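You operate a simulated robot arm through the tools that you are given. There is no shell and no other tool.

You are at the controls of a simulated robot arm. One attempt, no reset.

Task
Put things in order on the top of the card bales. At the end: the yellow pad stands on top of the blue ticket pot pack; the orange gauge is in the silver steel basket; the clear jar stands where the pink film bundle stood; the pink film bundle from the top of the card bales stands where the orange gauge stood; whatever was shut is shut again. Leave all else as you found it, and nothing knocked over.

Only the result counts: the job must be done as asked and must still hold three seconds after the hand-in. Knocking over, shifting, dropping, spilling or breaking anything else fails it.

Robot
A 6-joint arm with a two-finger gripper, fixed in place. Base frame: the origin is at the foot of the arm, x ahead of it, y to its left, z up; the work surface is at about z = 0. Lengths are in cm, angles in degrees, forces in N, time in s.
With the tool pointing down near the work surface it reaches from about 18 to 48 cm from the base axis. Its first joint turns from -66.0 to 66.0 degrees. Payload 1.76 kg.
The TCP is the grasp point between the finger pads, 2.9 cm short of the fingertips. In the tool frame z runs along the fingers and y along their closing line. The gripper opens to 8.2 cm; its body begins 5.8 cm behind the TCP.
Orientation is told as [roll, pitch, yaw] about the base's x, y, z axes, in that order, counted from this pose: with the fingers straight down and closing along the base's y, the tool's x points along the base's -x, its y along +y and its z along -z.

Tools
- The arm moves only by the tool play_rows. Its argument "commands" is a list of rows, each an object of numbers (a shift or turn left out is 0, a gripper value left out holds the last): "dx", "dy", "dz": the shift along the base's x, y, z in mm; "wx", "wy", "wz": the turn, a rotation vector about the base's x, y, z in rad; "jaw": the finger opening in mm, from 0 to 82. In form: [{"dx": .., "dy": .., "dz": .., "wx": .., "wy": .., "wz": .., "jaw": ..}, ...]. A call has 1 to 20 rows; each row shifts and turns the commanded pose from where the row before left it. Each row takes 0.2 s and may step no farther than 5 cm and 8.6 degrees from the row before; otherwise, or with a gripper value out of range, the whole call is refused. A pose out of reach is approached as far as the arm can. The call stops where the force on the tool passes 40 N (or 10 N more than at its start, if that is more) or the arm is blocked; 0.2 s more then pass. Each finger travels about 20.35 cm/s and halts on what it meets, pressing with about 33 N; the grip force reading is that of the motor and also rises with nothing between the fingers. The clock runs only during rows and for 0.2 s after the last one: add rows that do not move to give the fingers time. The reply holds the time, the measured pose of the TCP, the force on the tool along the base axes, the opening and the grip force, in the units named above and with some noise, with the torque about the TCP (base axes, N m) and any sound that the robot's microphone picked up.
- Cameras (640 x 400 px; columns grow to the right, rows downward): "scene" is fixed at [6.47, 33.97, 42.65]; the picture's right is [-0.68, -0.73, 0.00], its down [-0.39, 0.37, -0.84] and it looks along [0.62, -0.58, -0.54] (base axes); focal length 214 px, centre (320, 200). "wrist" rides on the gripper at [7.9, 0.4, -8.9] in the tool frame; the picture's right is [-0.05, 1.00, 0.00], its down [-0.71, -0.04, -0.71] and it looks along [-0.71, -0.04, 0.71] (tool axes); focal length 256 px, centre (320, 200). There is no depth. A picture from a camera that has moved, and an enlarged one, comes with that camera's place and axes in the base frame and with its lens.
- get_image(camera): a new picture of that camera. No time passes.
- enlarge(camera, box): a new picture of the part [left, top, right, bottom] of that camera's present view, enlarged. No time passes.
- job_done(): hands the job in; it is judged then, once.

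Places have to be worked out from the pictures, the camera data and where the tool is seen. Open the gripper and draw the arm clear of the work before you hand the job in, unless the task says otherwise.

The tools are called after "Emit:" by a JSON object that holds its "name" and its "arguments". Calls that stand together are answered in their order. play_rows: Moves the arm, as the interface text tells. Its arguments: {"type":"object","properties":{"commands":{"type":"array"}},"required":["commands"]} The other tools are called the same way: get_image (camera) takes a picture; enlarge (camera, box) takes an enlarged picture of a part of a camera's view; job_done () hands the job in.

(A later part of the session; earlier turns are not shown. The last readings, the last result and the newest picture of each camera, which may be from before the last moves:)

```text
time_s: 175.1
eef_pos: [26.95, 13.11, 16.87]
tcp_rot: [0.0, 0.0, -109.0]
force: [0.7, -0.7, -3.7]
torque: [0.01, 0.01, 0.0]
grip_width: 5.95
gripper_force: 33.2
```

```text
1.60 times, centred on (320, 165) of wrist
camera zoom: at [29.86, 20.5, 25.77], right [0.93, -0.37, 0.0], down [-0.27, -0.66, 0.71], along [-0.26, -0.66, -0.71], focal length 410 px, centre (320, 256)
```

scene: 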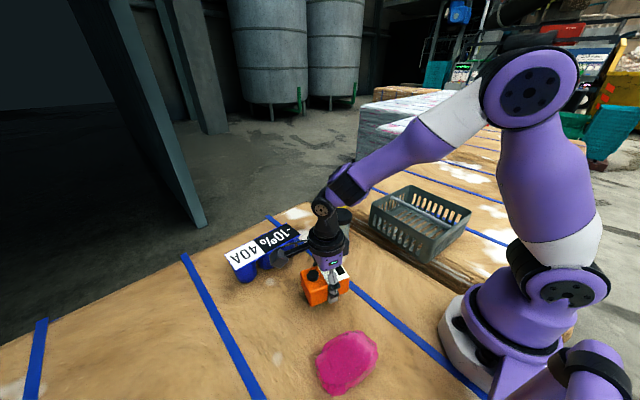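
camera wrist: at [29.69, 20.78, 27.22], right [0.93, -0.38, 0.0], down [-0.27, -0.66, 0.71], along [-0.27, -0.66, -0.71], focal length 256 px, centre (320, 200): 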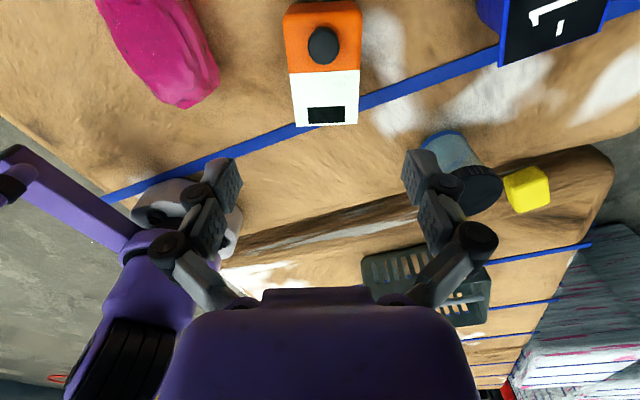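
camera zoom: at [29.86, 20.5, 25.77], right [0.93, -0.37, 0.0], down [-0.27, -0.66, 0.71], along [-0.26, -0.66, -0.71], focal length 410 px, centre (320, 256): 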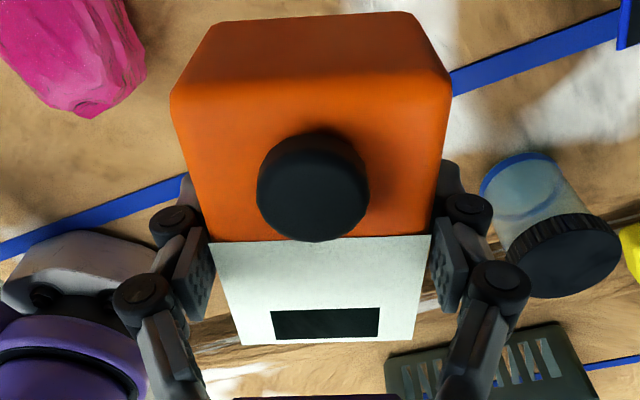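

Gripped, with the gauge centred on the tool. I'll carry it over the basket's near half at yaw -90°.

Emit:
{"name": "play_rows", "arguments": {"commands": [{"dx": 3, "dy": -28.7, "wz": 0.0237, "jaw": 40}, {"dx": 3, "dy": -28.7, "wz": 0.0237}, {"dx": 3, "dy": -28.7, "wz": 0.0237}, {"dx": 3, "dy": -28.7, "wz": 0.0237}, {"dx": 3, "dy": -28.7, "wz": 0.0237}, {"dx": 3, "dy": -28.7, "wz": 0.0237}, {"dx": 3, "dy": -28.7, "wz": 0.0237}, {"dx": 3, "dy": -28.7, "wz": 0.0237}, {"dx": 3, "dy": -28.7, "wz": 0.0237}, {"dx": 3, "dy": -28.7, "wz": 0.0237}, {"dx": 3, "dy": -28.7, "wz": 0.0237}, {"dx": 3, "dy": -28.7, "wz": 0.0237}, {"dx": 3, "dy": -28.7, "wz": 0.0237}, {"dx": 2, "dy": -28.7, "wz": 0.0237}, {}]}}

Emit:
{"name": "get_image", "arguments": {"camera": "wrist"}}

Emit:
{"name": "enlarge", "arguments": {"camera": "scene", "box": [360, 120, 520, 240]}}

```text
time_s: 178.3
eef_pos: [31.16, -27.28, 16.76]
tcp_rot: [0.0, 0.0, -89.9]
force: [0.3, -0.2, -2.1]
torque: [-0.02, 0.0, 0.02]
grip_width: 5.94
gripper_force: 33.1
```

```text
taken
camera wrist: at [31.63, -19.31, 25.74], right [1.0, -0.05, 0.0], down [-0.04, -0.71, 0.71], along [-0.04, -0.71, -0.71], focal length 256 px, centre (320, 200)
```

wrist: 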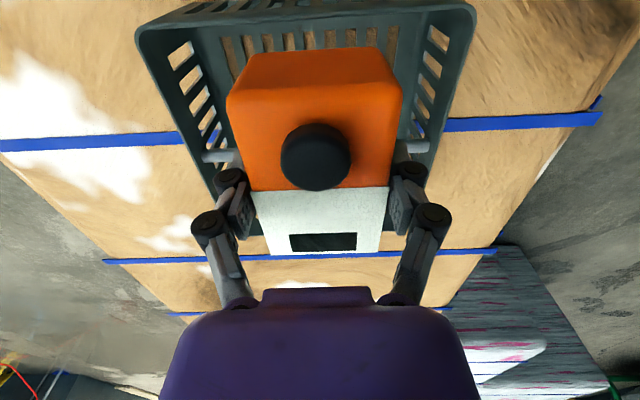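

```text
3.33 times, centred on (440, 180) of scene
camera zoom: at [6.47, 33.96, 42.65], right [-0.68, -0.73, 0.0], down [-0.39, 0.37, -0.84], along [0.62, -0.58, -0.54], focal length 715 px, centre (-80, 267)
```

zoom: 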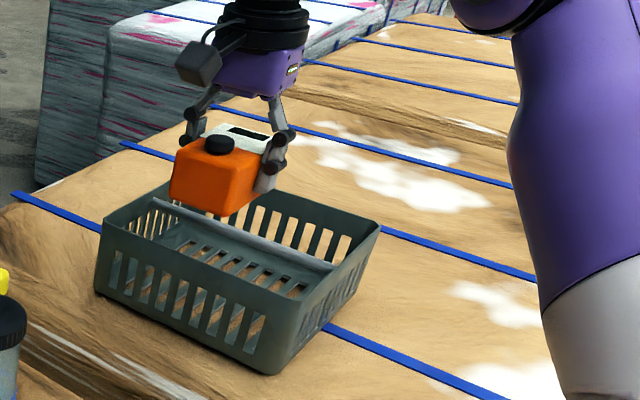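

Emit:
{"name": "play_rows", "arguments": {"commands": [{"dy": 1.5, "dz": -20}, {"dz": -15}, {}]}}

Emit:
{"name": "enlarge", "arguments": {"camera": "wrist", "box": [160, 0, 480, 200]}}

Emit:
{"name": "enlarge", "arguments": {"camera": "scene", "box": [370, 140, 470, 240]}}

```text
time_s: 179.1
eef_pos: [31.22, -27.23, 13.3]
tcp_rot: [0.1, 0.1, -89.9]
force: [0.1, -0.2, -2.6]
torque: [0.03, -0.01, -0.03]
grip_width: 5.97
gripper_force: 33.2
```

```text
2.00 times, centred on (320, 100) of wrist
camera zoom: at [31.49, -19.13, 22.21], right [1.0, -0.05, 0.0], down [-0.04, -0.71, 0.71], along [-0.04, -0.71, -0.71], focal length 512 px, centre (320, 400)
```

zoom: 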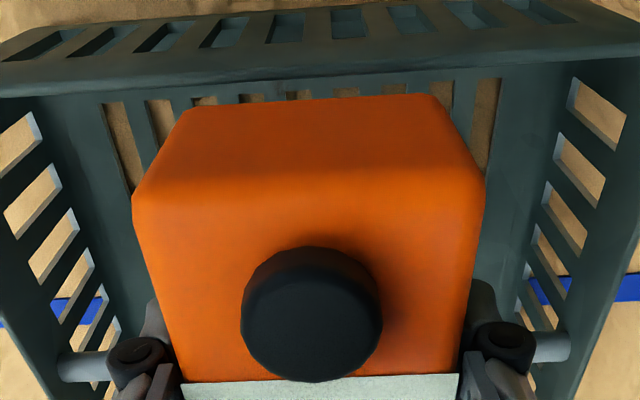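

```text
4.00 times, centred on (420, 190) of scene
camera zoom: at [6.47, 33.97, 42.65], right [-0.68, -0.73, 0.0], down [-0.39, 0.37, -0.84], along [0.62, -0.58, -0.54], focal length 858 px, centre (-80, 240)
```

zoom: 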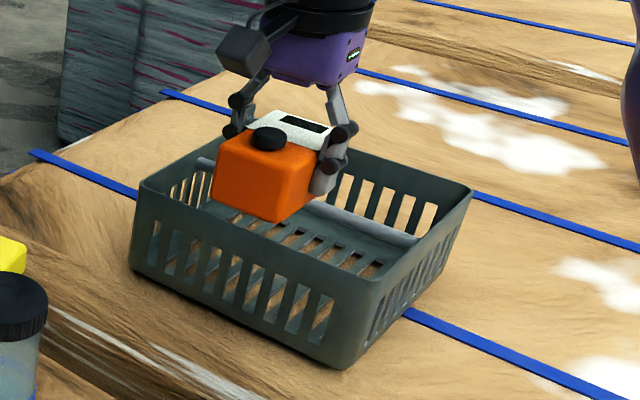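

I'll zoom in on the knob end and the near rim to judge the remaining gap precisely.

Emit:
{"name": "enlarge", "arguments": {"camera": "wrist", "box": [220, 0, 420, 110]}}

Emit:
{"name": "enlarge", "arguments": {"camera": "wrist", "box": [220, 160, 420, 280]}}

```text
3.20 times, centred on (320, 55) of wrist
camera zoom: at [31.49, -19.13, 22.21], right [1.0, -0.05, 0.0], down [-0.04, -0.71, 0.71], along [-0.04, -0.71, -0.71], focal length 819 px, centre (320, 664)
```

zoom: 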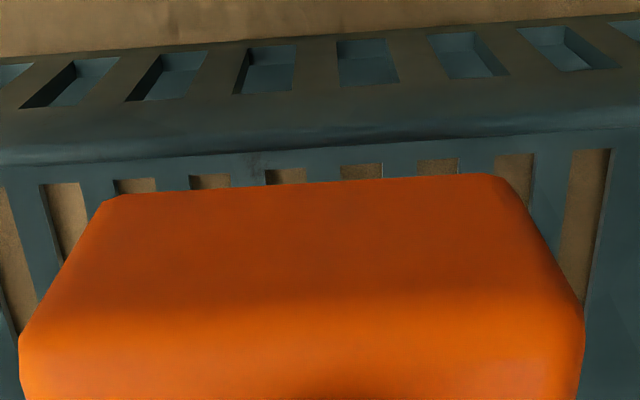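

```text
3.20 times, centred on (320, 220) of wrist
camera zoom: at [31.49, -19.13, 22.21], right [1.0, -0.05, 0.0], down [-0.04, -0.71, 0.71], along [-0.04, -0.71, -0.71], focal length 819 px, centre (320, 136)
```

zoom: 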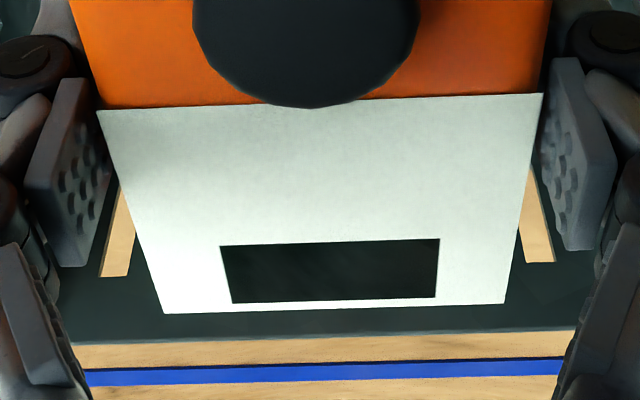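

Re-working the heights (gauge height is really about 5.0 cm), the wall–bar gap is about 9.1 cm against a gauge length of about 8.7 cm, so a straight vertical insertion has about 2 mm clearance at each end. I'll shift -2 mm in y and lower slowly, checking force.

Emit:
{"name": "play_rows", "arguments": {"commands": [{"dy": -2, "dz": -6}, {"dz": -5}, {}]}}

Emit:
{"name": "enlarge", "arguments": {"camera": "wrist", "box": [220, 0, 420, 110]}}

```text
time_s: 179.9
eef_pos: [31.32, -27.34, 12.3]
tcp_rot: [0.0, 0.0, -89.8]
force: [0.2, 0.3, -2.8]
torque: [-0.03, -0.01, 0.03]
grip_width: 5.94
gripper_force: 32.8
```

```text
3.20 times, centred on (320, 55) of wrist
camera zoom: at [31.64, -19.32, 21.23], right [1.0, -0.05, 0.0], down [-0.04, -0.71, 0.71], along [-0.04, -0.71, -0.71], focal length 819 px, centre (320, 664)
```

zoom: 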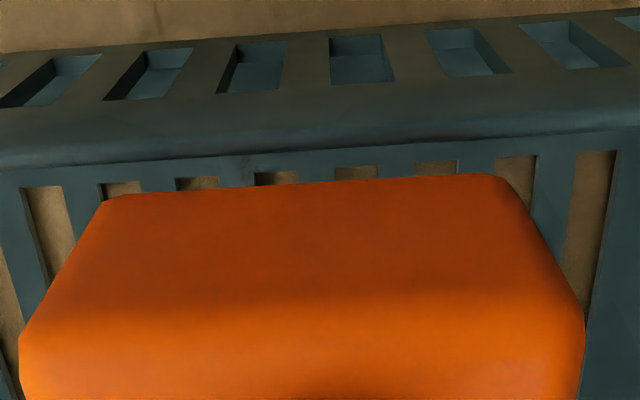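

The knob end now clears the near wall by roughly 2–3 mm. Continuing down in small steps.

Emit:
{"name": "play_rows", "arguments": {"commands": [{"dz": -4}, {"dz": -4}, {}]}}

Emit:
{"name": "enlarge", "arguments": {"camera": "scene", "box": [370, 140, 470, 240]}}

```text
time_s: 180.7
eef_pos: [31.28, -27.36, 11.49]
tcp_rot: [0.0, 0.1, -89.9]
force: [0.5, 0.0, -2.8]
torque: [0.01, 0.0, -0.02]
grip_width: 5.93
gripper_force: 33.3
```

```text
4.00 times, centred on (420, 190) of scene
camera zoom: at [6.47, 33.97, 42.65], right [-0.68, -0.73, 0.0], down [-0.39, 0.37, -0.84], along [0.62, -0.58, -0.54], focal length 858 px, centre (-80, 240)
```

zoom: 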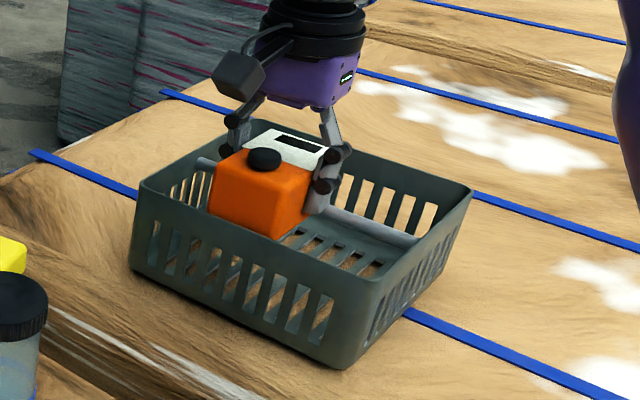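

Emit:
{"name": "play_rows", "arguments": {"commands": [{"dz": -3}, {"dz": -3}, {}]}}

```text
time_s: 181.5
eef_pos: [31.29, -27.24, 10.92]
tcp_rot: [0.0, 0.0, -89.9]
force: [0.5, 0.9, -2.3]
torque: [0.06, 0.0, 0.03]
grip_width: 5.97
gripper_force: 32.9
```

Emit:
{"name": "play_rows", "arguments": {"commands": [{"dz": -3}, {"dz": -3}, {"dz": -3}, {}]}}

Emit:
{"name": "enlarge", "arguments": {"camera": "wrist", "box": [220, 0, 420, 110]}}

```text
time_s: 182.5
eef_pos: [31.29, -27.28, 10.1]
tcp_rot: [0.0, 0.1, -89.9]
force: [-0.3, -0.1, -2.2]
torque: [-0.01, -0.02, 0.01]
grip_width: 5.97
gripper_force: 33.5
```

```text
3.20 times, centred on (320, 55) of wrist
camera zoom: at [31.73, -19.28, 19.0], right [1.0, -0.05, 0.0], down [-0.04, -0.71, 0.71], along [-0.04, -0.71, -0.71], focal length 819 px, centre (320, 664)
```

zoom: 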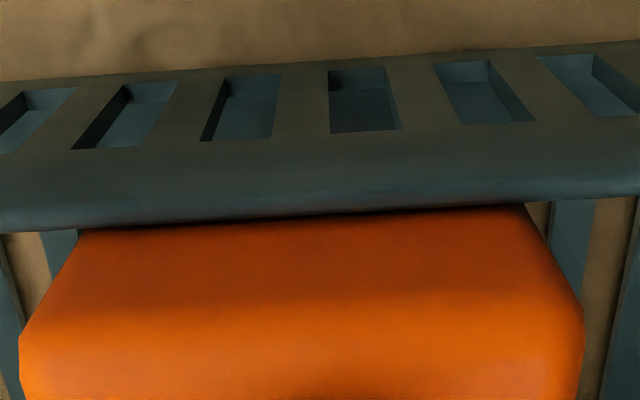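

It's passing between the wall and the bar with no contact. Continuing down.

Emit:
{"name": "play_rows", "arguments": {"commands": [{"dz": -4}, {"dz": -4}, {"dz": -4}, {"dz": -4}, {}]}}

Emit:
{"name": "play_rows", "arguments": {"commands": [{"dz": -4}, {"dz": -4}, {"dz": -4}, {"dz": -4}, {"dz": -4}, {}]}}

Emit:
{"name": "enlarge", "arguments": {"camera": "scene", "box": [370, 140, 470, 240]}}

```text
time_s: 183.7
eef_pos: [31.32, -27.31, 8.41]
tcp_rot: [0.0, 0.1, -89.9]
force: [0.3, 0.2, -2.8]
torque: [0.02, -0.02, 0.01]
grip_width: 5.96
gripper_force: 32.6
```

```text
time_s: 185.1
eef_pos: [31.33, -27.33, 6.65]
tcp_rot: [0.1, 0.1, -89.9]
force: [0.8, -2.1, -2.0]
torque: [0.01, 0.0, -0.02]
grip_width: 5.96
gripper_force: 32.9
```

```text
4.00 times, centred on (420, 190) of scene
camera zoom: at [6.47, 33.97, 42.65], right [-0.68, -0.73, 0.0], down [-0.39, 0.37, -0.84], along [0.62, -0.58, -0.54], focal length 858 px, centre (-80, 240)
```

zoom: 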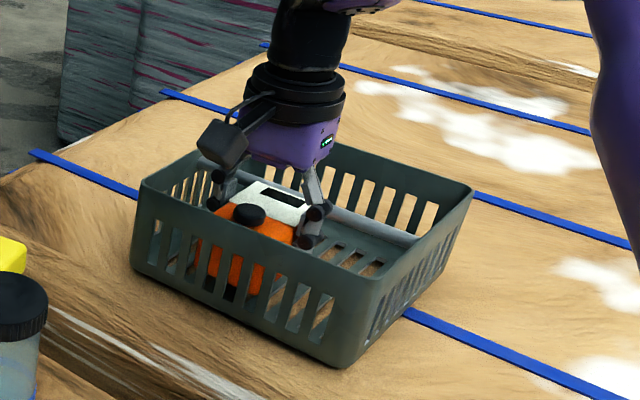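

Emit:
{"name": "play_rows", "arguments": {"commands": [{"dz": -3, "dy": -0.7}, {"dz": -3}, {"dz": -3}, {}]}}

Emit:
{"name": "play_rows", "arguments": {"commands": [{"dz": -3}, {"dz": -3}, {}]}}

```text
time_s: 186.1
eef_pos: [31.35, -27.46, 5.56]
tcp_rot: [0.0, 0.1, -89.9]
force: [0.4, -0.2, -2.8]
torque: [-0.01, 0.01, 0.0]
grip_width: 5.92
gripper_force: 32.7
```

```text
time_s: 186.9
eef_pos: [31.38, -27.47, 4.95]
tcp_rot: [0.0, 0.0, -89.9]
force: [0.2, -0.8, -3.0]
torque: [0.0, -0.02, 0.0]
grip_width: 5.95
gripper_force: 33.0
```

Emit:
{"name": "play_rows", "arguments": {"commands": [{"dy": -1.5, "dz": -2}, {"dz": -2}, {}]}}

Emit:
{"name": "play_rows", "arguments": {"commands": [{"dz": -1.5}, {"dz": -1.5}, {}]}}

```text
time_s: 187.7
eef_pos: [31.33, -27.76, 4.5]
tcp_rot: [0.0, -0.1, -89.9]
force: [-0.9, -0.5, -2.6]
torque: [0.04, 0.01, 0.0]
grip_width: 5.97
gripper_force: 33.3
```

```text
time_s: 188.5
eef_pos: [31.29, -27.59, 4.3]
tcp_rot: [0.0, -0.1, -90.1]
force: [-6.7, 1.3, 21.2]
torque: [0.46, 0.44, 0.1]
grip_width: 5.96
gripper_force: 33.4
```

Floor contact. I'll ease up slightly and release the gauge inside the basket.

Emit:
{"name": "play_rows", "arguments": {"commands": [{"dz": 1.2}, {}]}}

Emit:
{"name": "play_rows", "arguments": {"commands": [{"jaw": 62}, {"jaw": 66}, {"jaw": 70}, {}, {}]}}

```text
time_s: 189.1
eef_pos: [31.25, -27.8, 4.27]
tcp_rot: [0.1, 0.0, -89.9]
force: [0.0, -3.3, 4.9]
torque: [-0.25, -0.02, -0.04]
grip_width: 5.95
gripper_force: 33.5
```

```text
time_s: 190.3
eef_pos: [31.31, -27.48, 4.35]
tcp_rot: [-0.1, 0.1, -89.9]
force: [0.6, 0.4, -0.4]
torque: [0.02, 0.01, -0.02]
grip_width: 6.98
gripper_force: 0.0
```

Released cleanly. Now I'll raise the tool straight up out of the basket.

Emit:
{"name": "play_rows", "arguments": {"commands": [{"dz": 10}, {"dz": 15}, {"dz": 20}, {"dz": 25}, {"dz": 30}, {"dz": 30}, {}]}}

Emit:
{"name": "get_image", "arguments": {"camera": "wrist"}}

Emit:
{"name": "enlarge", "arguments": {"camera": "scene", "box": [360, 140, 520, 240]}}

```text
time_s: 191.9
eef_pos: [31.0, -27.46, 17.56]
tcp_rot: [0.0, 0.0, -89.9]
force: [0.2, 1.1, 0.1]
torque: [0.02, 0.01, 0.01]
grip_width: 7.02
gripper_force: 0.1
```

```text
taken
camera wrist: at [31.31, -19.43, 26.49], right [1.0, -0.05, 0.0], down [-0.04, -0.71, 0.71], along [-0.04, -0.71, -0.71], focal length 256 px, centre (320, 200)
```

wrist: 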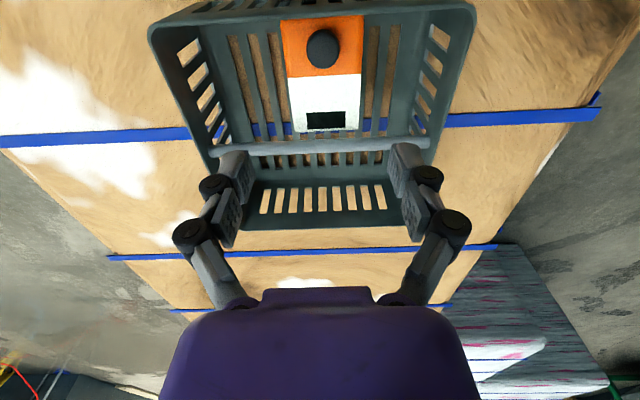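

```text
4.00 times, centred on (440, 190) of scene
camera zoom: at [6.47, 33.97, 42.65], right [-0.68, -0.73, 0.0], down [-0.39, 0.37, -0.84], along [0.62, -0.58, -0.54], focal length 858 px, centre (-160, 240)
```

zoom: 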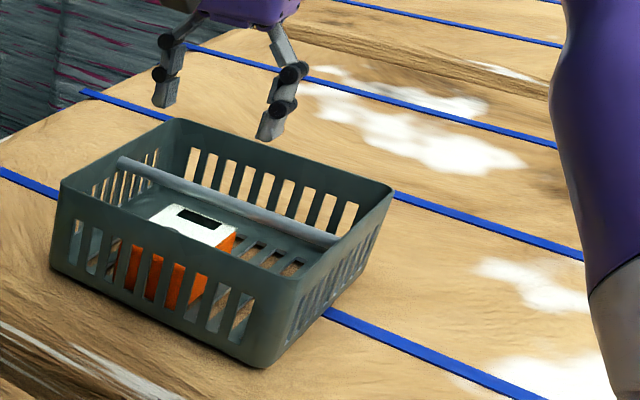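

The gauge lies flat and upright inside the basket. Now I'll trim the basket's position by gripping its bar away from the gauge (x≈25) and nudging it about (+5, +3) mm.

Emit:
{"name": "play_rows", "arguments": {"commands": [{"dx": -5, "dy": -4, "dz": 5, "wz": 0.143, "jaw": 45}, {"dx": -5, "dy": -4, "wz": 0.143}, {"dx": -5, "dy": -4, "wz": 0.143}, {"dx": -5, "dy": -4, "wz": 0.143}, {"dx": -5, "dy": -4, "wz": 0.143}, {"dx": -5, "dy": -4, "wz": 0.143}, {"dx": -5, "dy": -4, "wz": 0.143}, {"dx": -5, "dy": -4, "wz": 0.143}, {"dx": -5, "dy": -4, "wz": 0.143}, {"dx": -5, "dy": -4, "wz": 0.143}, {"dx": -5, "dy": -4, "dz": -20, "wz": 0.141}, {"dz": -20}, {}]}}

Emit:
{"name": "get_image", "arguments": {"camera": "wrist"}}

```text
time_s: 194.7
eef_pos: [25.75, -32.08, 13.8]
tcp_rot: [0.0, 0.0, 0.1]
force: [-0.1, -0.9, -0.1]
torque: [-0.03, 0.02, 0.0]
grip_width: 4.51
gripper_force: 0.0
```

```text
taken
camera wrist: at [17.78, -31.56, 22.58], right [0.05, 1.0, 0.0], down [0.71, -0.04, 0.71], along [0.71, -0.04, -0.71], focal length 256 px, centre (320, 200)
```

wrist: 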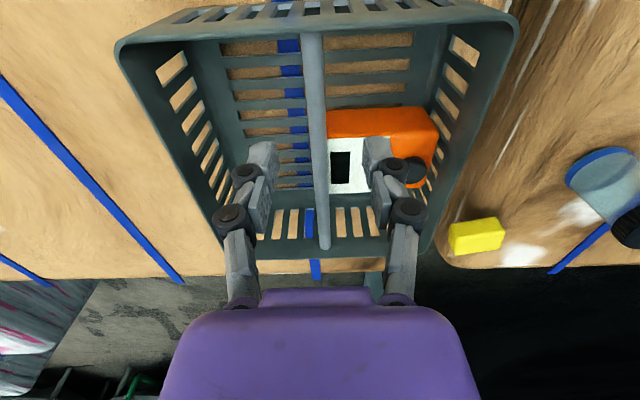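

Emit:
{"name": "play_rows", "arguments": {"commands": [{"dx": -5, "dz": -20}, {"dz": -20}, {"dz": -15}, {"dz": -10}, {}]}}

Emit:
{"name": "play_rows", "arguments": {"commands": [{"jaw": 30}, {"jaw": 20}, {"jaw": 12}, {"jaw": 5}, {"jaw": 0}, {}]}}

```text
time_s: 195.9
eef_pos: [25.25, -32.04, 7.27]
tcp_rot: [-0.1, 0.0, 0.1]
force: [-1.1, 0.7, -0.5]
torque: [-0.01, -0.02, 0.02]
grip_width: 4.51
gripper_force: 0.0
```

```text
time_s: 197.3
eef_pos: [25.3, -31.99, 7.29]
tcp_rot: [0.1, 0.0, 0.0]
force: [-0.3, -1.5, -0.3]
torque: [-0.05, -0.04, -0.21]
grip_width: 0.9
gripper_force: 33.3
```

Emit:
{"name": "play_rows", "arguments": {"commands": [{"dx": 2, "dy": 1, "wz": -0.003, "jaw": 0}, {"dx": 2, "dy": 1, "wz": -0.003}, {"dx": 1, "dy": 0.8, "wz": -0.002}, {}, {}]}}

Emit:
{"name": "play_rows", "arguments": {"commands": [{"dz": 0.3}, {"jaw": 20}, {"jaw": 45}, {"dz": 20}, {"dz": 30}, {"dz": 40}, {"dx": -10, "dy": 10, "dz": 40, "jaw": 82}, {"dx": -12, "dy": 13, "dz": 40}, {"dx": -12, "dy": 13, "dz": 40}, {"dx": -14, "dy": 11, "dz": 22}, {}]}}

Emit:
{"name": "enlarge", "arguments": {"camera": "wrist", "box": [180, 20, 400, 220]}}

Emit:
{"name": "enlarge", "arguments": {"camera": "scene", "box": [360, 140, 520, 240]}}

```text
time_s: 198.5
eef_pos: [25.82, -31.79, 7.21]
tcp_rot: [0.1, 0.0, -0.4]
force: [-3.5, 2.9, 3.9]
torque: [0.01, 0.2, -0.04]
grip_width: 0.86
gripper_force: 33.2
```

```text
time_s: 200.9
eef_pos: [21.07, -27.06, 30.6]
tcp_rot: [0.0, 0.0, -0.5]
force: [0.1, 0.0, -0.6]
torque: [0.01, 0.0, 0.03]
grip_width: 8.21
gripper_force: 0.1
```

```text
2.00 times, centred on (290, 120) of wrist
camera zoom: at [13.0, -26.47, 39.51], right [0.06, 1.0, 0.0], down [0.71, -0.04, 0.71], along [0.71, -0.04, -0.71], focal length 512 px, centre (380, 360)
```

zoom: 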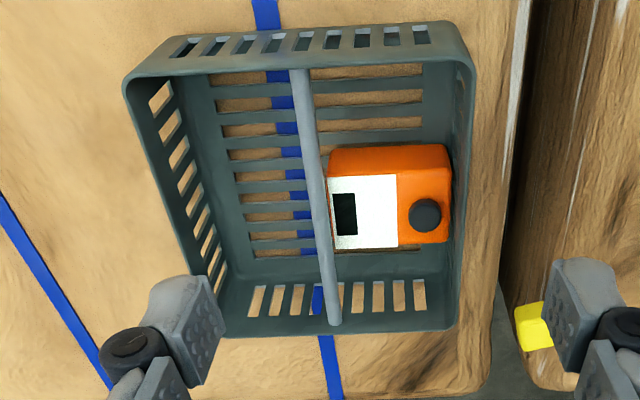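

```text
4.00 times, centred on (440, 190) of scene
camera zoom: at [6.47, 33.97, 42.65], right [-0.68, -0.73, 0.0], down [-0.39, 0.37, -0.84], along [0.62, -0.58, -0.54], focal length 858 px, centre (-160, 240)
```

zoom: 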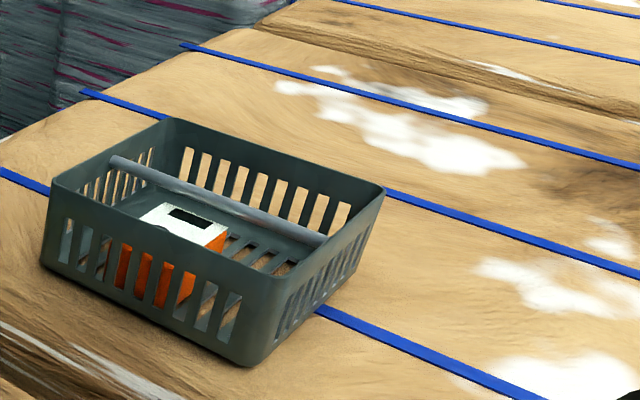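

The basket now matches its original pixel positions to within about 2 mm, with the gauge inside. Next is the pink bundle: I'll move above it with the jaws closing across its narrow side (yaw ≈83°).

Emit:
{"name": "play_rows", "arguments": {"commands": [{"dx": 4, "dy": 30, "wz": 0.0975}, {"dx": 4, "dy": 30, "wz": 0.0975}, {"dx": 4, "dy": 30, "wz": 0.0975}, {"dx": 4, "dy": 30, "wz": 0.0975}, {"dx": 4, "dy": 30, "wz": 0.0975}, {"dx": 4, "dy": 30, "dz": -5, "wz": 0.0975}, {"dx": 4, "dy": 30, "dz": -5, "wz": 0.0975}, {"dx": 0, "dy": 30, "dz": -5, "wz": 0.0975}, {"dx": -5, "dy": 30, "dz": -10, "wz": 0.0975}, {"dx": -10, "dy": 30, "dz": -10, "wz": 0.0975}, {"dx": -12, "dy": 30, "dz": -10, "wz": 0.0975}, {"dx": -14, "dy": 32, "dz": -10, "wz": 0.0975}, {"dx": -15, "dy": 32, "dz": -10, "wz": 0.0975}, {"dx": -15, "dy": 32, "dz": -15, "wz": 0.0975}, {"dx": -16, "dy": 32, "dz": -15, "wz": 0.0975}, {"dy": 15}, {}]}}

Emit:
{"name": "get_image", "arguments": {"camera": "wrist"}}

Emit:
{"name": "get_image", "arguments": {"camera": "scene"}}

```text
time_s: 204.5
eef_pos: [15.43, 20.2, 21.24]
tcp_rot: [0.0, -0.1, 83.4]
force: [0.0, -0.2, -0.6]
torque: [0.03, 0.0, -0.02]
grip_width: 8.21
gripper_force: 0.1
```

```text
taken
camera wrist: at [13.95, 12.44, 30.18], right [-0.99, 0.17, 0.0], down [0.12, 0.7, 0.71], along [0.12, 0.7, -0.71], focal length 256 px, centre (320, 200)
```

wrist: 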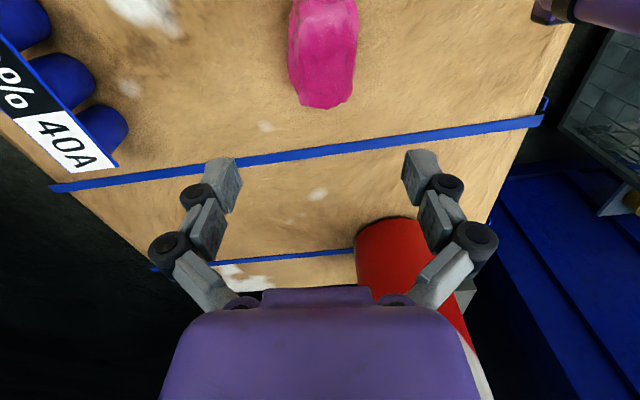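

```text
taken
```

scene: 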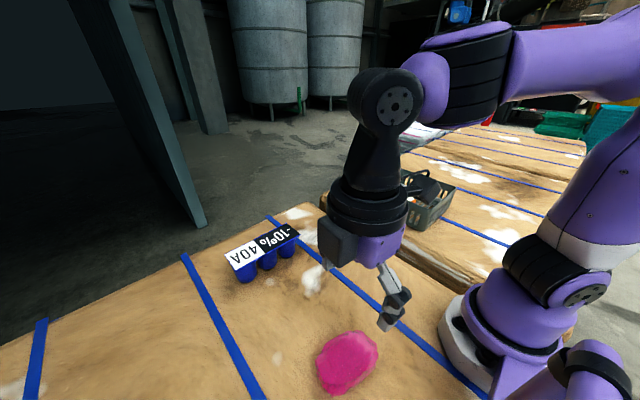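

Emit:
{"name": "play_rows", "arguments": {"commands": [{"dx": -3, "dy": 3, "dz": -30}, {"dz": -30}, {"dz": -20}, {}]}}

Emit:
{"name": "get_image", "arguments": {"camera": "wrist"}}

Emit:
{"name": "enlarge", "arguments": {"camera": "wrist", "box": [220, 20, 420, 200]}}

```text
time_s: 205.5
eef_pos: [14.86, 20.55, 13.16]
tcp_rot: [0.0, 0.1, 83.4]
force: [0.9, -0.2, 0.8]
torque: [0.01, 0.0, 0.01]
grip_width: 8.2
gripper_force: 0.0
```

```text
taken
camera wrist: at [13.5, 12.77, 22.06], right [-0.99, 0.17, 0.0], down [0.12, 0.7, 0.71], along [0.12, 0.7, -0.71], focal length 256 px, centre (320, 200)
```

wrist: 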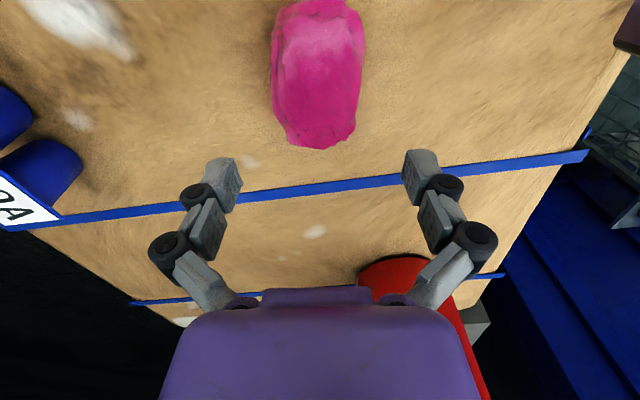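

```text
2.22 times, centred on (320, 110) of wrist
camera zoom: at [13.5, 12.77, 22.06], right [-0.99, 0.17, 0.0], down [0.12, 0.7, 0.71], along [0.12, 0.7, -0.71], focal length 569 px, centre (320, 400)
```

zoom: 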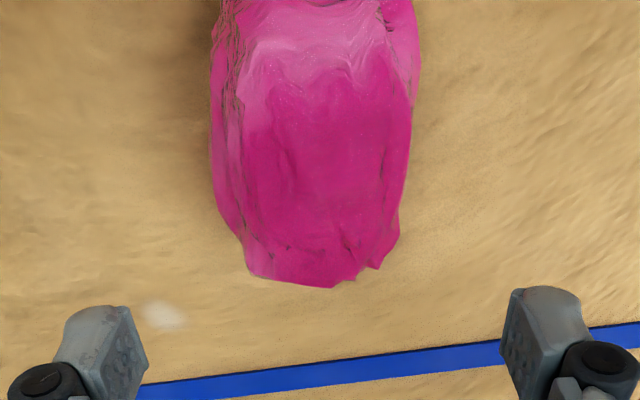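

The bundle is centred within the jaws at about 6.5–7 cm wide. I'll descend around it slowly, watching the force.

Emit:
{"name": "play_rows", "arguments": {"commands": [{"dx": 2, "dz": -25}, {"dz": -20}, {"dz": -15}, {}]}}

Emit:
{"name": "get_image", "arguments": {"camera": "wrist"}}

```text
time_s: 206.5
eef_pos: [15.0, 20.74, 7.06]
tcp_rot: [0.0, 0.0, 83.4]
force: [0.4, -0.6, -0.3]
torque: [0.01, 0.05, 0.0]
grip_width: 8.19
gripper_force: 0.0
```

```text
taken
camera wrist: at [13.73, 12.89, 15.98], right [-0.99, 0.17, 0.0], down [0.12, 0.7, 0.71], along [0.12, 0.7, -0.71], focal length 256 px, centre (320, 200)
```

wrist: 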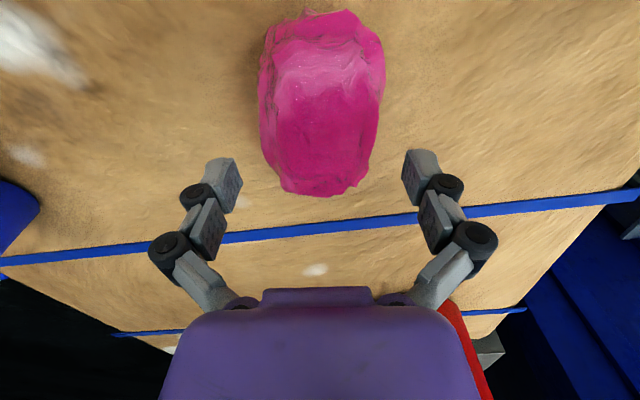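

Emit:
{"name": "play_rows", "arguments": {"commands": [{"dz": -12}, {"dz": -12}, {"dz": -10}, {}]}}

Emit:
{"name": "play_rows", "arguments": {"commands": [{"dz": -5}, {}]}}

Emit:
{"name": "get_image", "arguments": {"camera": "wrist"}}

```text
time_s: 207.5
eef_pos: [15.11, 20.65, 3.44]
tcp_rot: [0.0, 0.0, 83.6]
force: [-0.6, -0.9, 0.5]
torque: [0.0, 0.0, 0.01]
grip_width: 8.19
gripper_force: 0.1
```

```text
time_s: 208.1
eef_pos: [15.13, 20.56, 3.07]
tcp_rot: [0.0, 0.1, 83.4]
force: [-1.1, -0.2, -0.9]
torque: [-0.01, -0.02, -0.01]
grip_width: 8.19
gripper_force: 0.1
```

```text
taken
camera wrist: at [13.7, 12.88, 11.94], right [-0.99, 0.17, 0.0], down [0.12, 0.7, 0.71], along [0.12, 0.7, -0.71], focal length 256 px, centre (320, 200)
```

wrist: 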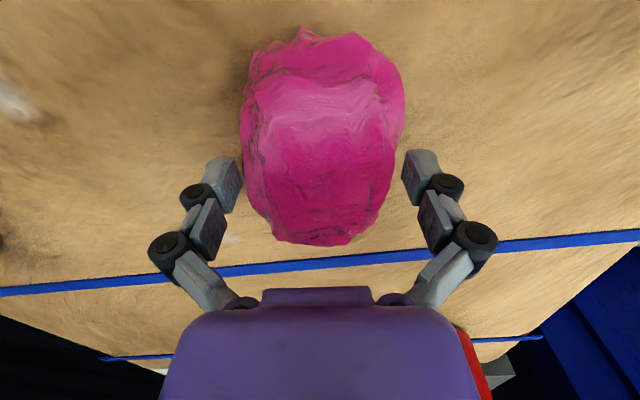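

The bundle sits between the pads. Closing gently.

Emit:
{"name": "play_rows", "arguments": {"commands": [{"jaw": 75}, {"jaw": 68}, {"jaw": 62}, {"jaw": 56}, {"jaw": 50}, {}]}}

```text
time_s: 209.5
eef_pos: [15.06, 20.76, 2.95]
tcp_rot: [0.0, -0.2, 83.5]
force: [-1.4, 1.1, 5.7]
torque: [0.06, 0.18, 0.0]
grip_width: 6.68
gripper_force: 33.2
```

Gripped at 6.7 cm. I'll lift slowly and check that it holds.

Emit:
{"name": "play_rows", "arguments": {"commands": [{"dz": 3, "jaw": 50}, {"dz": 5}, {"dz": 8}, {"dz": 12}, {}]}}

Emit:
{"name": "get_image", "arguments": {"camera": "wrist"}}

Emit:
{"name": "enlarge", "arguments": {"camera": "scene", "box": [260, 230, 460, 400]}}

```text
time_s: 210.7
eef_pos: [15.06, 20.81, 6.07]
tcp_rot: [0.0, -0.1, 83.5]
force: [0.3, 0.6, 0.1]
torque: [0.02, -0.04, -0.03]
grip_width: 6.66
gripper_force: 32.9
```

```text
taken
camera wrist: at [13.71, 12.89, 14.95], right [-0.99, 0.17, 0.0], down [0.12, 0.7, 0.71], along [0.12, 0.7, -0.71], focal length 256 px, centre (320, 200)
```

wrist: 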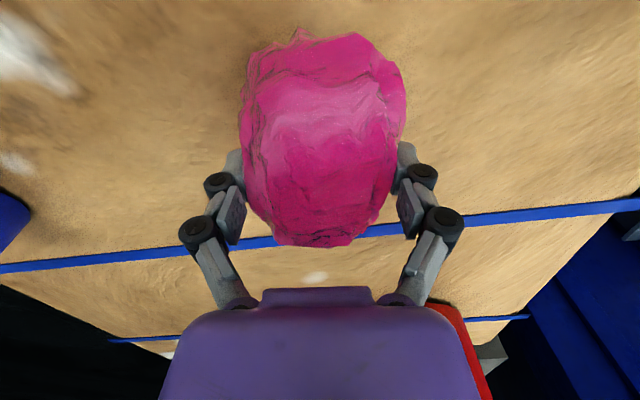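

```text
2.35 times, centred on (360, 315) of scene
camera zoom: at [6.47, 33.97, 42.65], right [-0.68, -0.73, 0.0], down [-0.39, 0.37, -0.84], along [0.62, -0.58, -0.54], focal length 505 px, centre (226, -71)
```

zoom: 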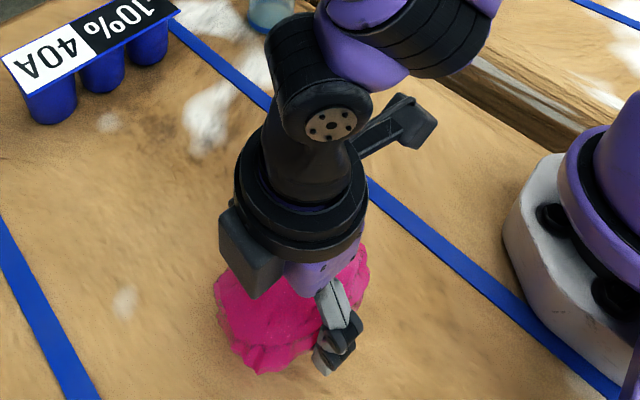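

The bundle is lifted and secure. I'll carry it to where the gauge stood (27.2, 32.0).

Emit:
{"name": "play_rows", "arguments": {"commands": [{"dz": 25, "jaw": 50}, {"dz": 30}, {"dx": 24, "dy": 22.5}, {"dx": 24, "dy": 22.5}, {"dx": 24, "dy": 22.5}, {"dx": 25, "dy": 22.5}, {"dx": 24, "dy": 22.5}, {}]}}

Emit:
{"name": "get_image", "arguments": {"camera": "wrist"}}

Emit:
{"name": "get_image", "arguments": {"camera": "scene"}}

```text
time_s: 212.5
eef_pos: [27.07, 31.7, 11.57]
tcp_rot: [0.1, 0.0, 83.6]
force: [-0.6, -0.3, -0.3]
torque: [-0.03, -0.01, -0.01]
grip_width: 6.63
gripper_force: 33.0
```

```text
taken
camera wrist: at [25.73, 23.94, 20.59], right [-0.99, 0.17, 0.0], down [0.12, 0.7, 0.71], along [0.12, 0.7, -0.71], focal length 256 px, centre (320, 200)
```

wrist: 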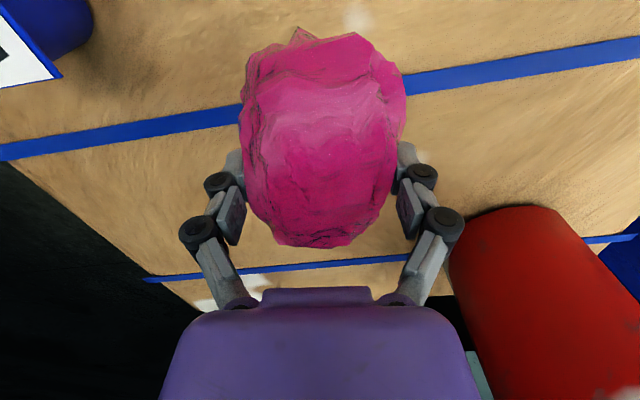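

```text
taken
```

scene: 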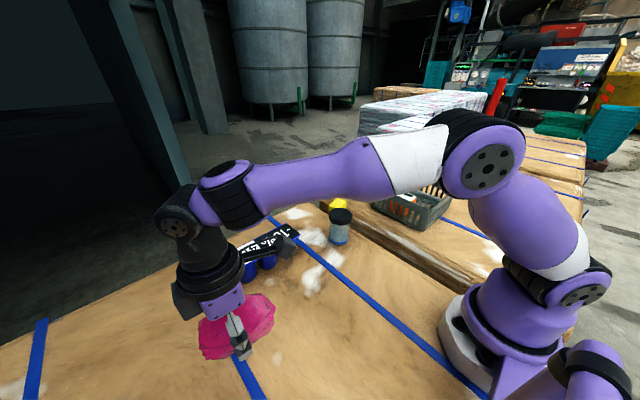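

Emit:
{"name": "play_rows", "arguments": {"commands": [{"dx": 1, "dy": 3, "dz": -25, "jaw": 50}, {"dz": -25}, {"dz": -20}, {"dz": -10}, {}]}}

Emit:
{"name": "play_rows", "arguments": {"commands": [{"dz": -3}, {"dz": -2}, {}]}}

```text
time_s: 213.7
eef_pos: [27.32, 32.16, 3.51]
tcp_rot: [0.1, 0.0, 83.5]
force: [-0.3, -0.6, -0.8]
torque: [-0.01, 0.0, 0.0]
grip_width: 6.62
gripper_force: 33.5
```

```text
time_s: 214.5
eef_pos: [27.17, 32.06, 3.02]
tcp_rot: [0.0, -0.1, 83.5]
force: [-0.6, -0.4, 5.6]
torque: [-0.01, 0.17, 0.02]
grip_width: 6.64
gripper_force: 33.1
```

Touchdown at (27.2, 32.1). Releasing and rising.

Emit:
{"name": "play_rows", "arguments": {"commands": [{"jaw": 70}, {"jaw": 76}, {"jaw": 82}, {}, {"dz": 15}, {"dz": 30}, {"dz": 40}, {"dz": 40}, {}]}}

Emit:
{"name": "get_image", "arguments": {"camera": "wrist"}}

Emit:
{"name": "enlarge", "arguments": {"camera": "scene", "box": [190, 275, 390, 400]}}

```text
time_s: 216.5
eef_pos: [27.58, 31.95, 15.49]
tcp_rot: [0.0, -0.1, 83.5]
force: [0.3, -0.4, -0.1]
torque: [0.01, 0.01, 0.01]
grip_width: 8.21
gripper_force: 0.1
```

```text
taken
camera wrist: at [26.16, 24.19, 24.34], right [-0.99, 0.17, 0.0], down [0.12, 0.7, 0.71], along [0.12, 0.7, -0.71], focal length 256 px, centre (320, 200)
```

wrist: 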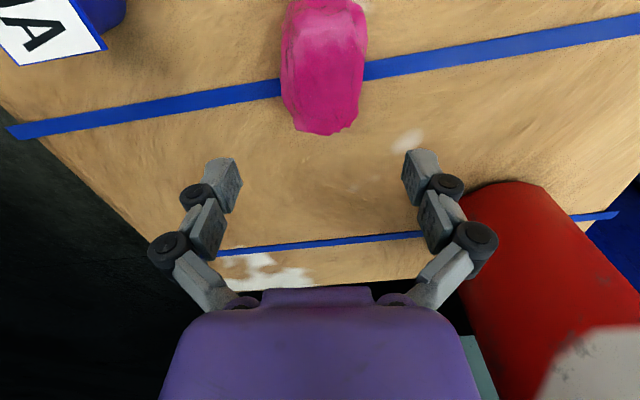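

```text
3.20 times, centred on (290, 338) of scene
camera zoom: at [6.47, 33.97, 42.65], right [-0.68, -0.73, 0.0], down [-0.39, 0.37, -0.84], along [0.62, -0.58, -0.54], focal length 686 px, centre (416, -240)
```

zoom: 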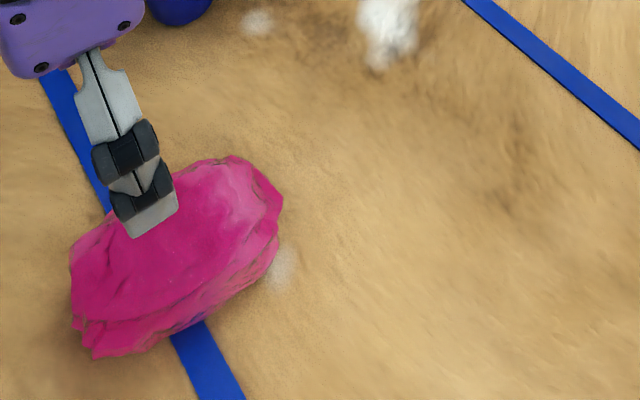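

The bundle stands on the gauge's old spot. Next is the clear jar: I'll move above it with yaw 0° and look closely.

Emit:
{"name": "play_rows", "arguments": {"commands": [{"dx": 2, "dy": -25, "dz": 15, "wz": -0.1457}, {"dx": 4, "dy": -33, "dz": 15, "wz": -0.1457}, {"dx": 4, "dy": -33, "dz": 10, "wz": -0.1457}, {"dx": 4, "dy": -34, "wz": -0.1457}, {"dx": 4, "dy": -34, "wz": -0.1457}, {"dx": 4, "dy": -34, "wz": -0.1457}, {"dx": 4, "dy": -34, "wz": -0.1457}, {"dx": 4, "dy": -34, "wz": -0.1457}, {"dx": 4, "dy": -34, "wz": -0.1457}, {"dx": 4, "dy": -34, "wz": -0.1457}, {}]}}

Emit:
{"name": "get_image", "arguments": {"camera": "wrist"}}

Emit:
{"name": "get_image", "arguments": {"camera": "scene"}}

```text
time_s: 218.9
eef_pos: [30.67, -0.82, 19.65]
tcp_rot: [0.0, 0.0, -0.2]
force: [0.1, 0.2, -0.1]
torque: [0.0, 0.01, 0.01]
grip_width: 8.21
gripper_force: 0.1
```

```text
taken
camera wrist: at [22.79, -0.26, 28.48], right [0.06, 1.0, 0.0], down [0.71, -0.04, 0.71], along [0.71, -0.04, -0.71], focal length 256 px, centre (320, 200)
```

wrist: 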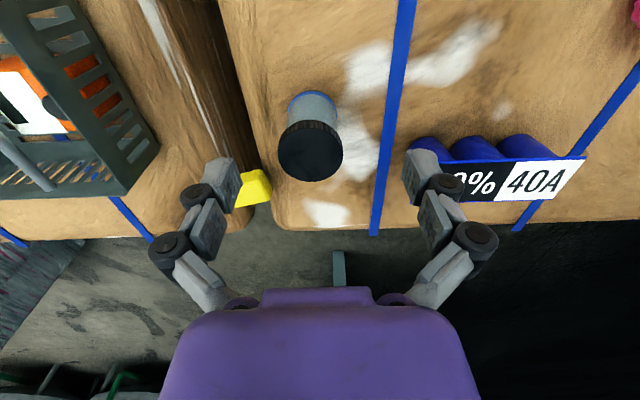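

```text
taken
```

scene: 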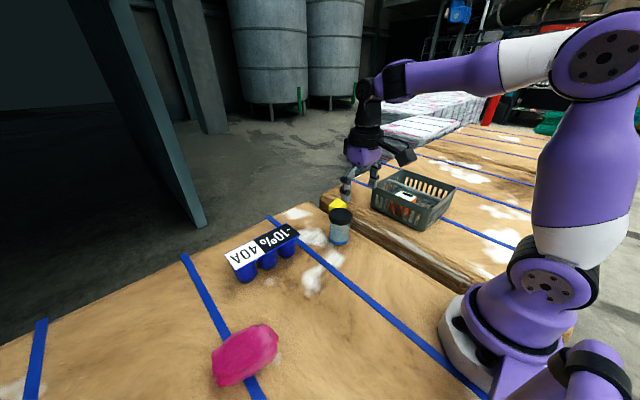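

Emit:
{"name": "enlarge", "arguments": {"camera": "wrist", "box": [250, 75, 380, 195]}}

Emit:
{"name": "enlarge", "arguments": {"camera": "scene", "box": [300, 190, 380, 260]}}

```text
3.33 times, centred on (315, 135) of wrist
camera zoom: at [22.79, -0.26, 28.48], right [0.06, 1.0, 0.0], down [0.71, -0.04, 0.71], along [0.71, -0.04, -0.71], focal length 853 px, centre (337, 417)
```

zoom: 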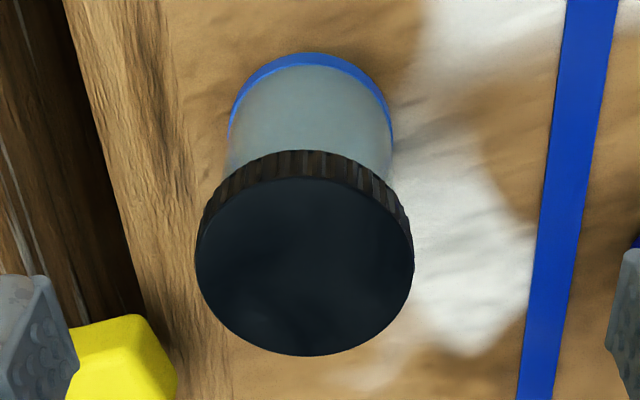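

```text
5.71 times, centred on (340, 225) of scene
camera zoom: at [6.47, 33.96, 42.65], right [-0.68, -0.73, 0.0], down [-0.39, 0.37, -0.84], along [0.62, -0.58, -0.54], focal length 1226 px, centre (206, 57)
```

zoom: 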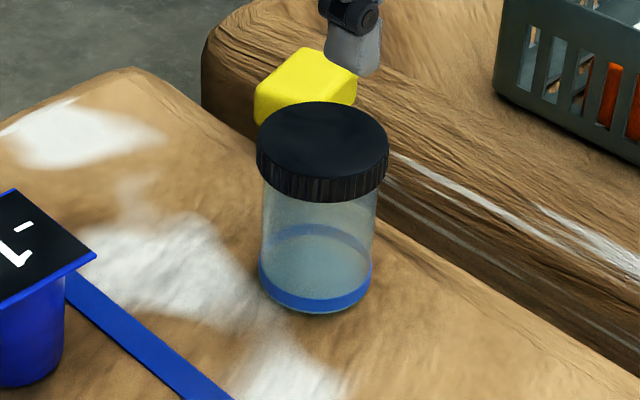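

The jar's axis is at about (36.9, -1.95), its top at z≈8.3, and the lid is 6.2 cm across. I'll move over it and come down to grip around the lid level.

Emit:
{"name": "play_rows", "arguments": {"commands": [{"dx": 20, "dy": -4, "dz": -15}, {"dx": 21, "dy": -4, "dz": -20}, {"dx": 21, "dy": -3, "dz": -25}, {}]}}

Emit:
{"name": "get_image", "arguments": {"camera": "wrist"}}

Emit:
{"name": "enlarge", "arguments": {"camera": "scene", "box": [300, 150, 400, 260]}}

```text
time_s: 219.9
eef_pos: [37.16, -1.65, 13.37]
tcp_rot: [0.0, 0.0, 0.0]
force: [-0.7, -0.4, 0.0]
torque: [-0.02, 0.02, 0.01]
grip_width: 8.22
gripper_force: 0.0
```

```text
taken
camera wrist: at [29.17, -1.2, 22.23], right [0.05, 1.0, 0.0], down [0.71, -0.04, 0.71], along [0.71, -0.04, -0.71], focal length 256 px, centre (320, 200)
```

wrist: 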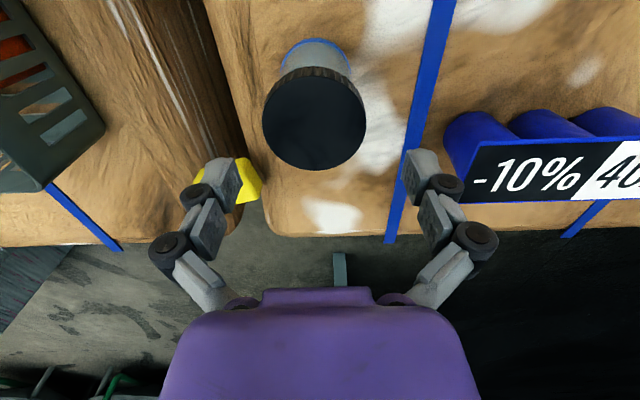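

```text
3.64 times, centred on (350, 205) of scene
camera zoom: at [6.47, 33.97, 42.65], right [-0.68, -0.73, 0.0], down [-0.39, 0.37, -0.84], along [0.62, -0.58, -0.54], focal length 780 px, centre (211, 182)
```

zoom: 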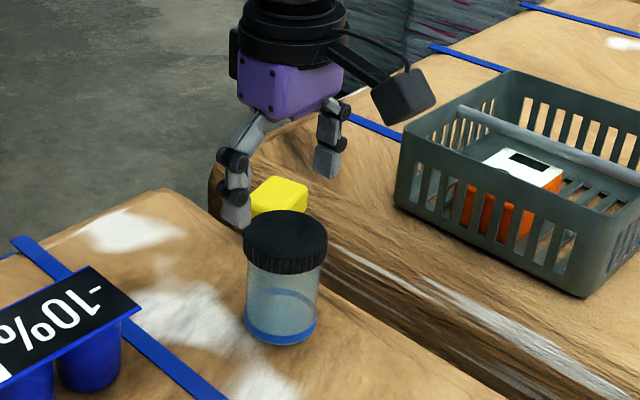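

Emit:
{"name": "play_rows", "arguments": {"commands": [{"dx": -4, "dy": -3, "dz": -20}, {"dz": -20}, {}]}}

Emit:
{"name": "get_image", "arguments": {"camera": "wrist"}}

```text
time_s: 220.7
eef_pos: [36.71, -2.06, 9.28]
tcp_rot: [0.0, 0.0, -0.1]
force: [0.0, -0.7, -0.5]
torque: [0.03, -0.03, -0.03]
grip_width: 8.21
gripper_force: 0.0
```

```text
taken
camera wrist: at [28.87, -1.59, 18.27], right [0.05, 1.0, 0.0], down [0.71, -0.04, 0.71], along [0.71, -0.04, -0.71], focal length 256 px, centre (320, 200)
```

wrist: 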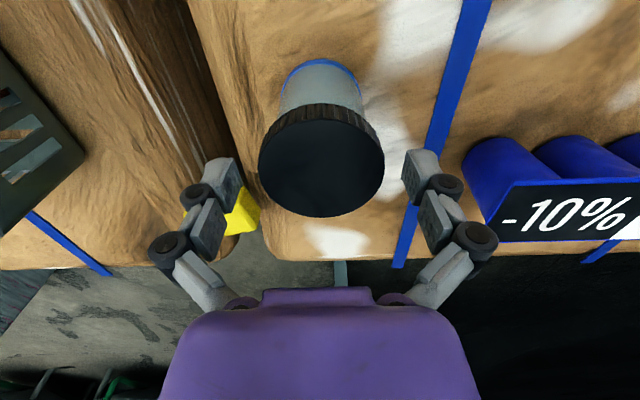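

Emit:
{"name": "play_rows", "arguments": {"commands": [{"dz": -10}, {"dz": -8}, {}]}}

Emit:
{"name": "get_image", "arguments": {"camera": "wrist"}}

Emit:
{"name": "enlarge", "arguments": {"camera": "scene", "box": [300, 150, 400, 260]}}

```text
time_s: 221.5
eef_pos: [36.79, -2.04, 7.52]
tcp_rot: [0.1, 0.0, 0.1]
force: [0.0, 0.7, -0.3]
torque: [0.03, 0.02, 0.01]
grip_width: 8.18
gripper_force: 0.1
```

```text
taken
camera wrist: at [28.76, -1.59, 16.59], right [0.05, 1.0, 0.0], down [0.71, -0.04, 0.71], along [0.71, -0.04, -0.71], focal length 256 px, centre (320, 200)
```

wrist: 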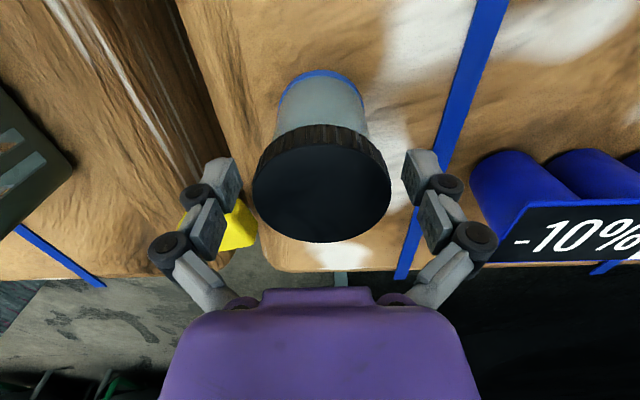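

```text
3.64 times, centred on (350, 205) of scene
camera zoom: at [6.47, 33.97, 42.65], right [-0.68, -0.73, 0.0], down [-0.39, 0.37, -0.84], along [0.62, -0.58, -0.54], focal length 780 px, centre (211, 182)
```

zoom: 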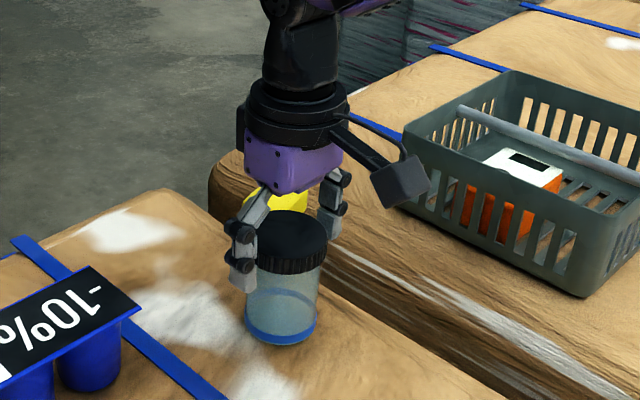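

The fingers straddle the lid. Closing gently.

Emit:
{"name": "play_rows", "arguments": {"commands": [{"jaw": 74}, {"jaw": 68}, {"jaw": 63}, {"jaw": 58}, {"jaw": 52}, {}]}}

Emit:
{"name": "get_image", "arguments": {"camera": "wrist"}}

```text
time_s: 222.9
eef_pos: [36.76, -2.12, 7.68]
tcp_rot: [0.0, 0.0, 0.0]
force: [0.3, 2.3, 5.9]
torque: [0.0, 0.03, -0.05]
grip_width: 5.93
gripper_force: 33.0
```

```text
taken
camera wrist: at [28.77, -1.59, 16.62], right [0.05, 1.0, 0.0], down [0.71, -0.04, 0.71], along [0.71, -0.04, -0.71], focal length 256 px, centre (320, 200)
```

wrist: 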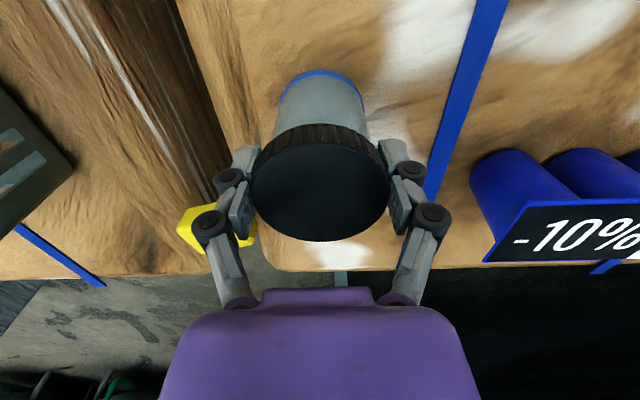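

Gripped at the lid (5.9 cm). I'll lift a little and check that the whole jar rises.

Emit:
{"name": "play_rows", "arguments": {"commands": [{"dz": 2, "jaw": 52}, {"dz": 3}, {"dz": 4}, {}, {}]}}

Emit:
{"name": "enlarge", "arguments": {"camera": "scene", "box": [300, 150, 400, 260]}}

```text
time_s: 224.1
eef_pos: [36.9, -2.09, 8.54]
tcp_rot: [0.0, -0.1, 0.0]
force: [0.6, -0.3, -0.4]
torque: [0.0, 0.01, 0.02]
grip_width: 5.9
gripper_force: 33.5
```

```text
3.64 times, centred on (350, 205) of scene
camera zoom: at [6.47, 33.97, 42.65], right [-0.68, -0.73, 0.0], down [-0.39, 0.37, -0.84], along [0.62, -0.58, -0.54], focal length 780 px, centre (211, 182)
```

zoom: 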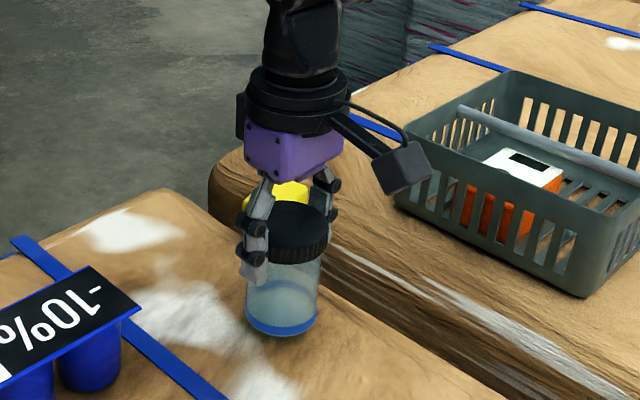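

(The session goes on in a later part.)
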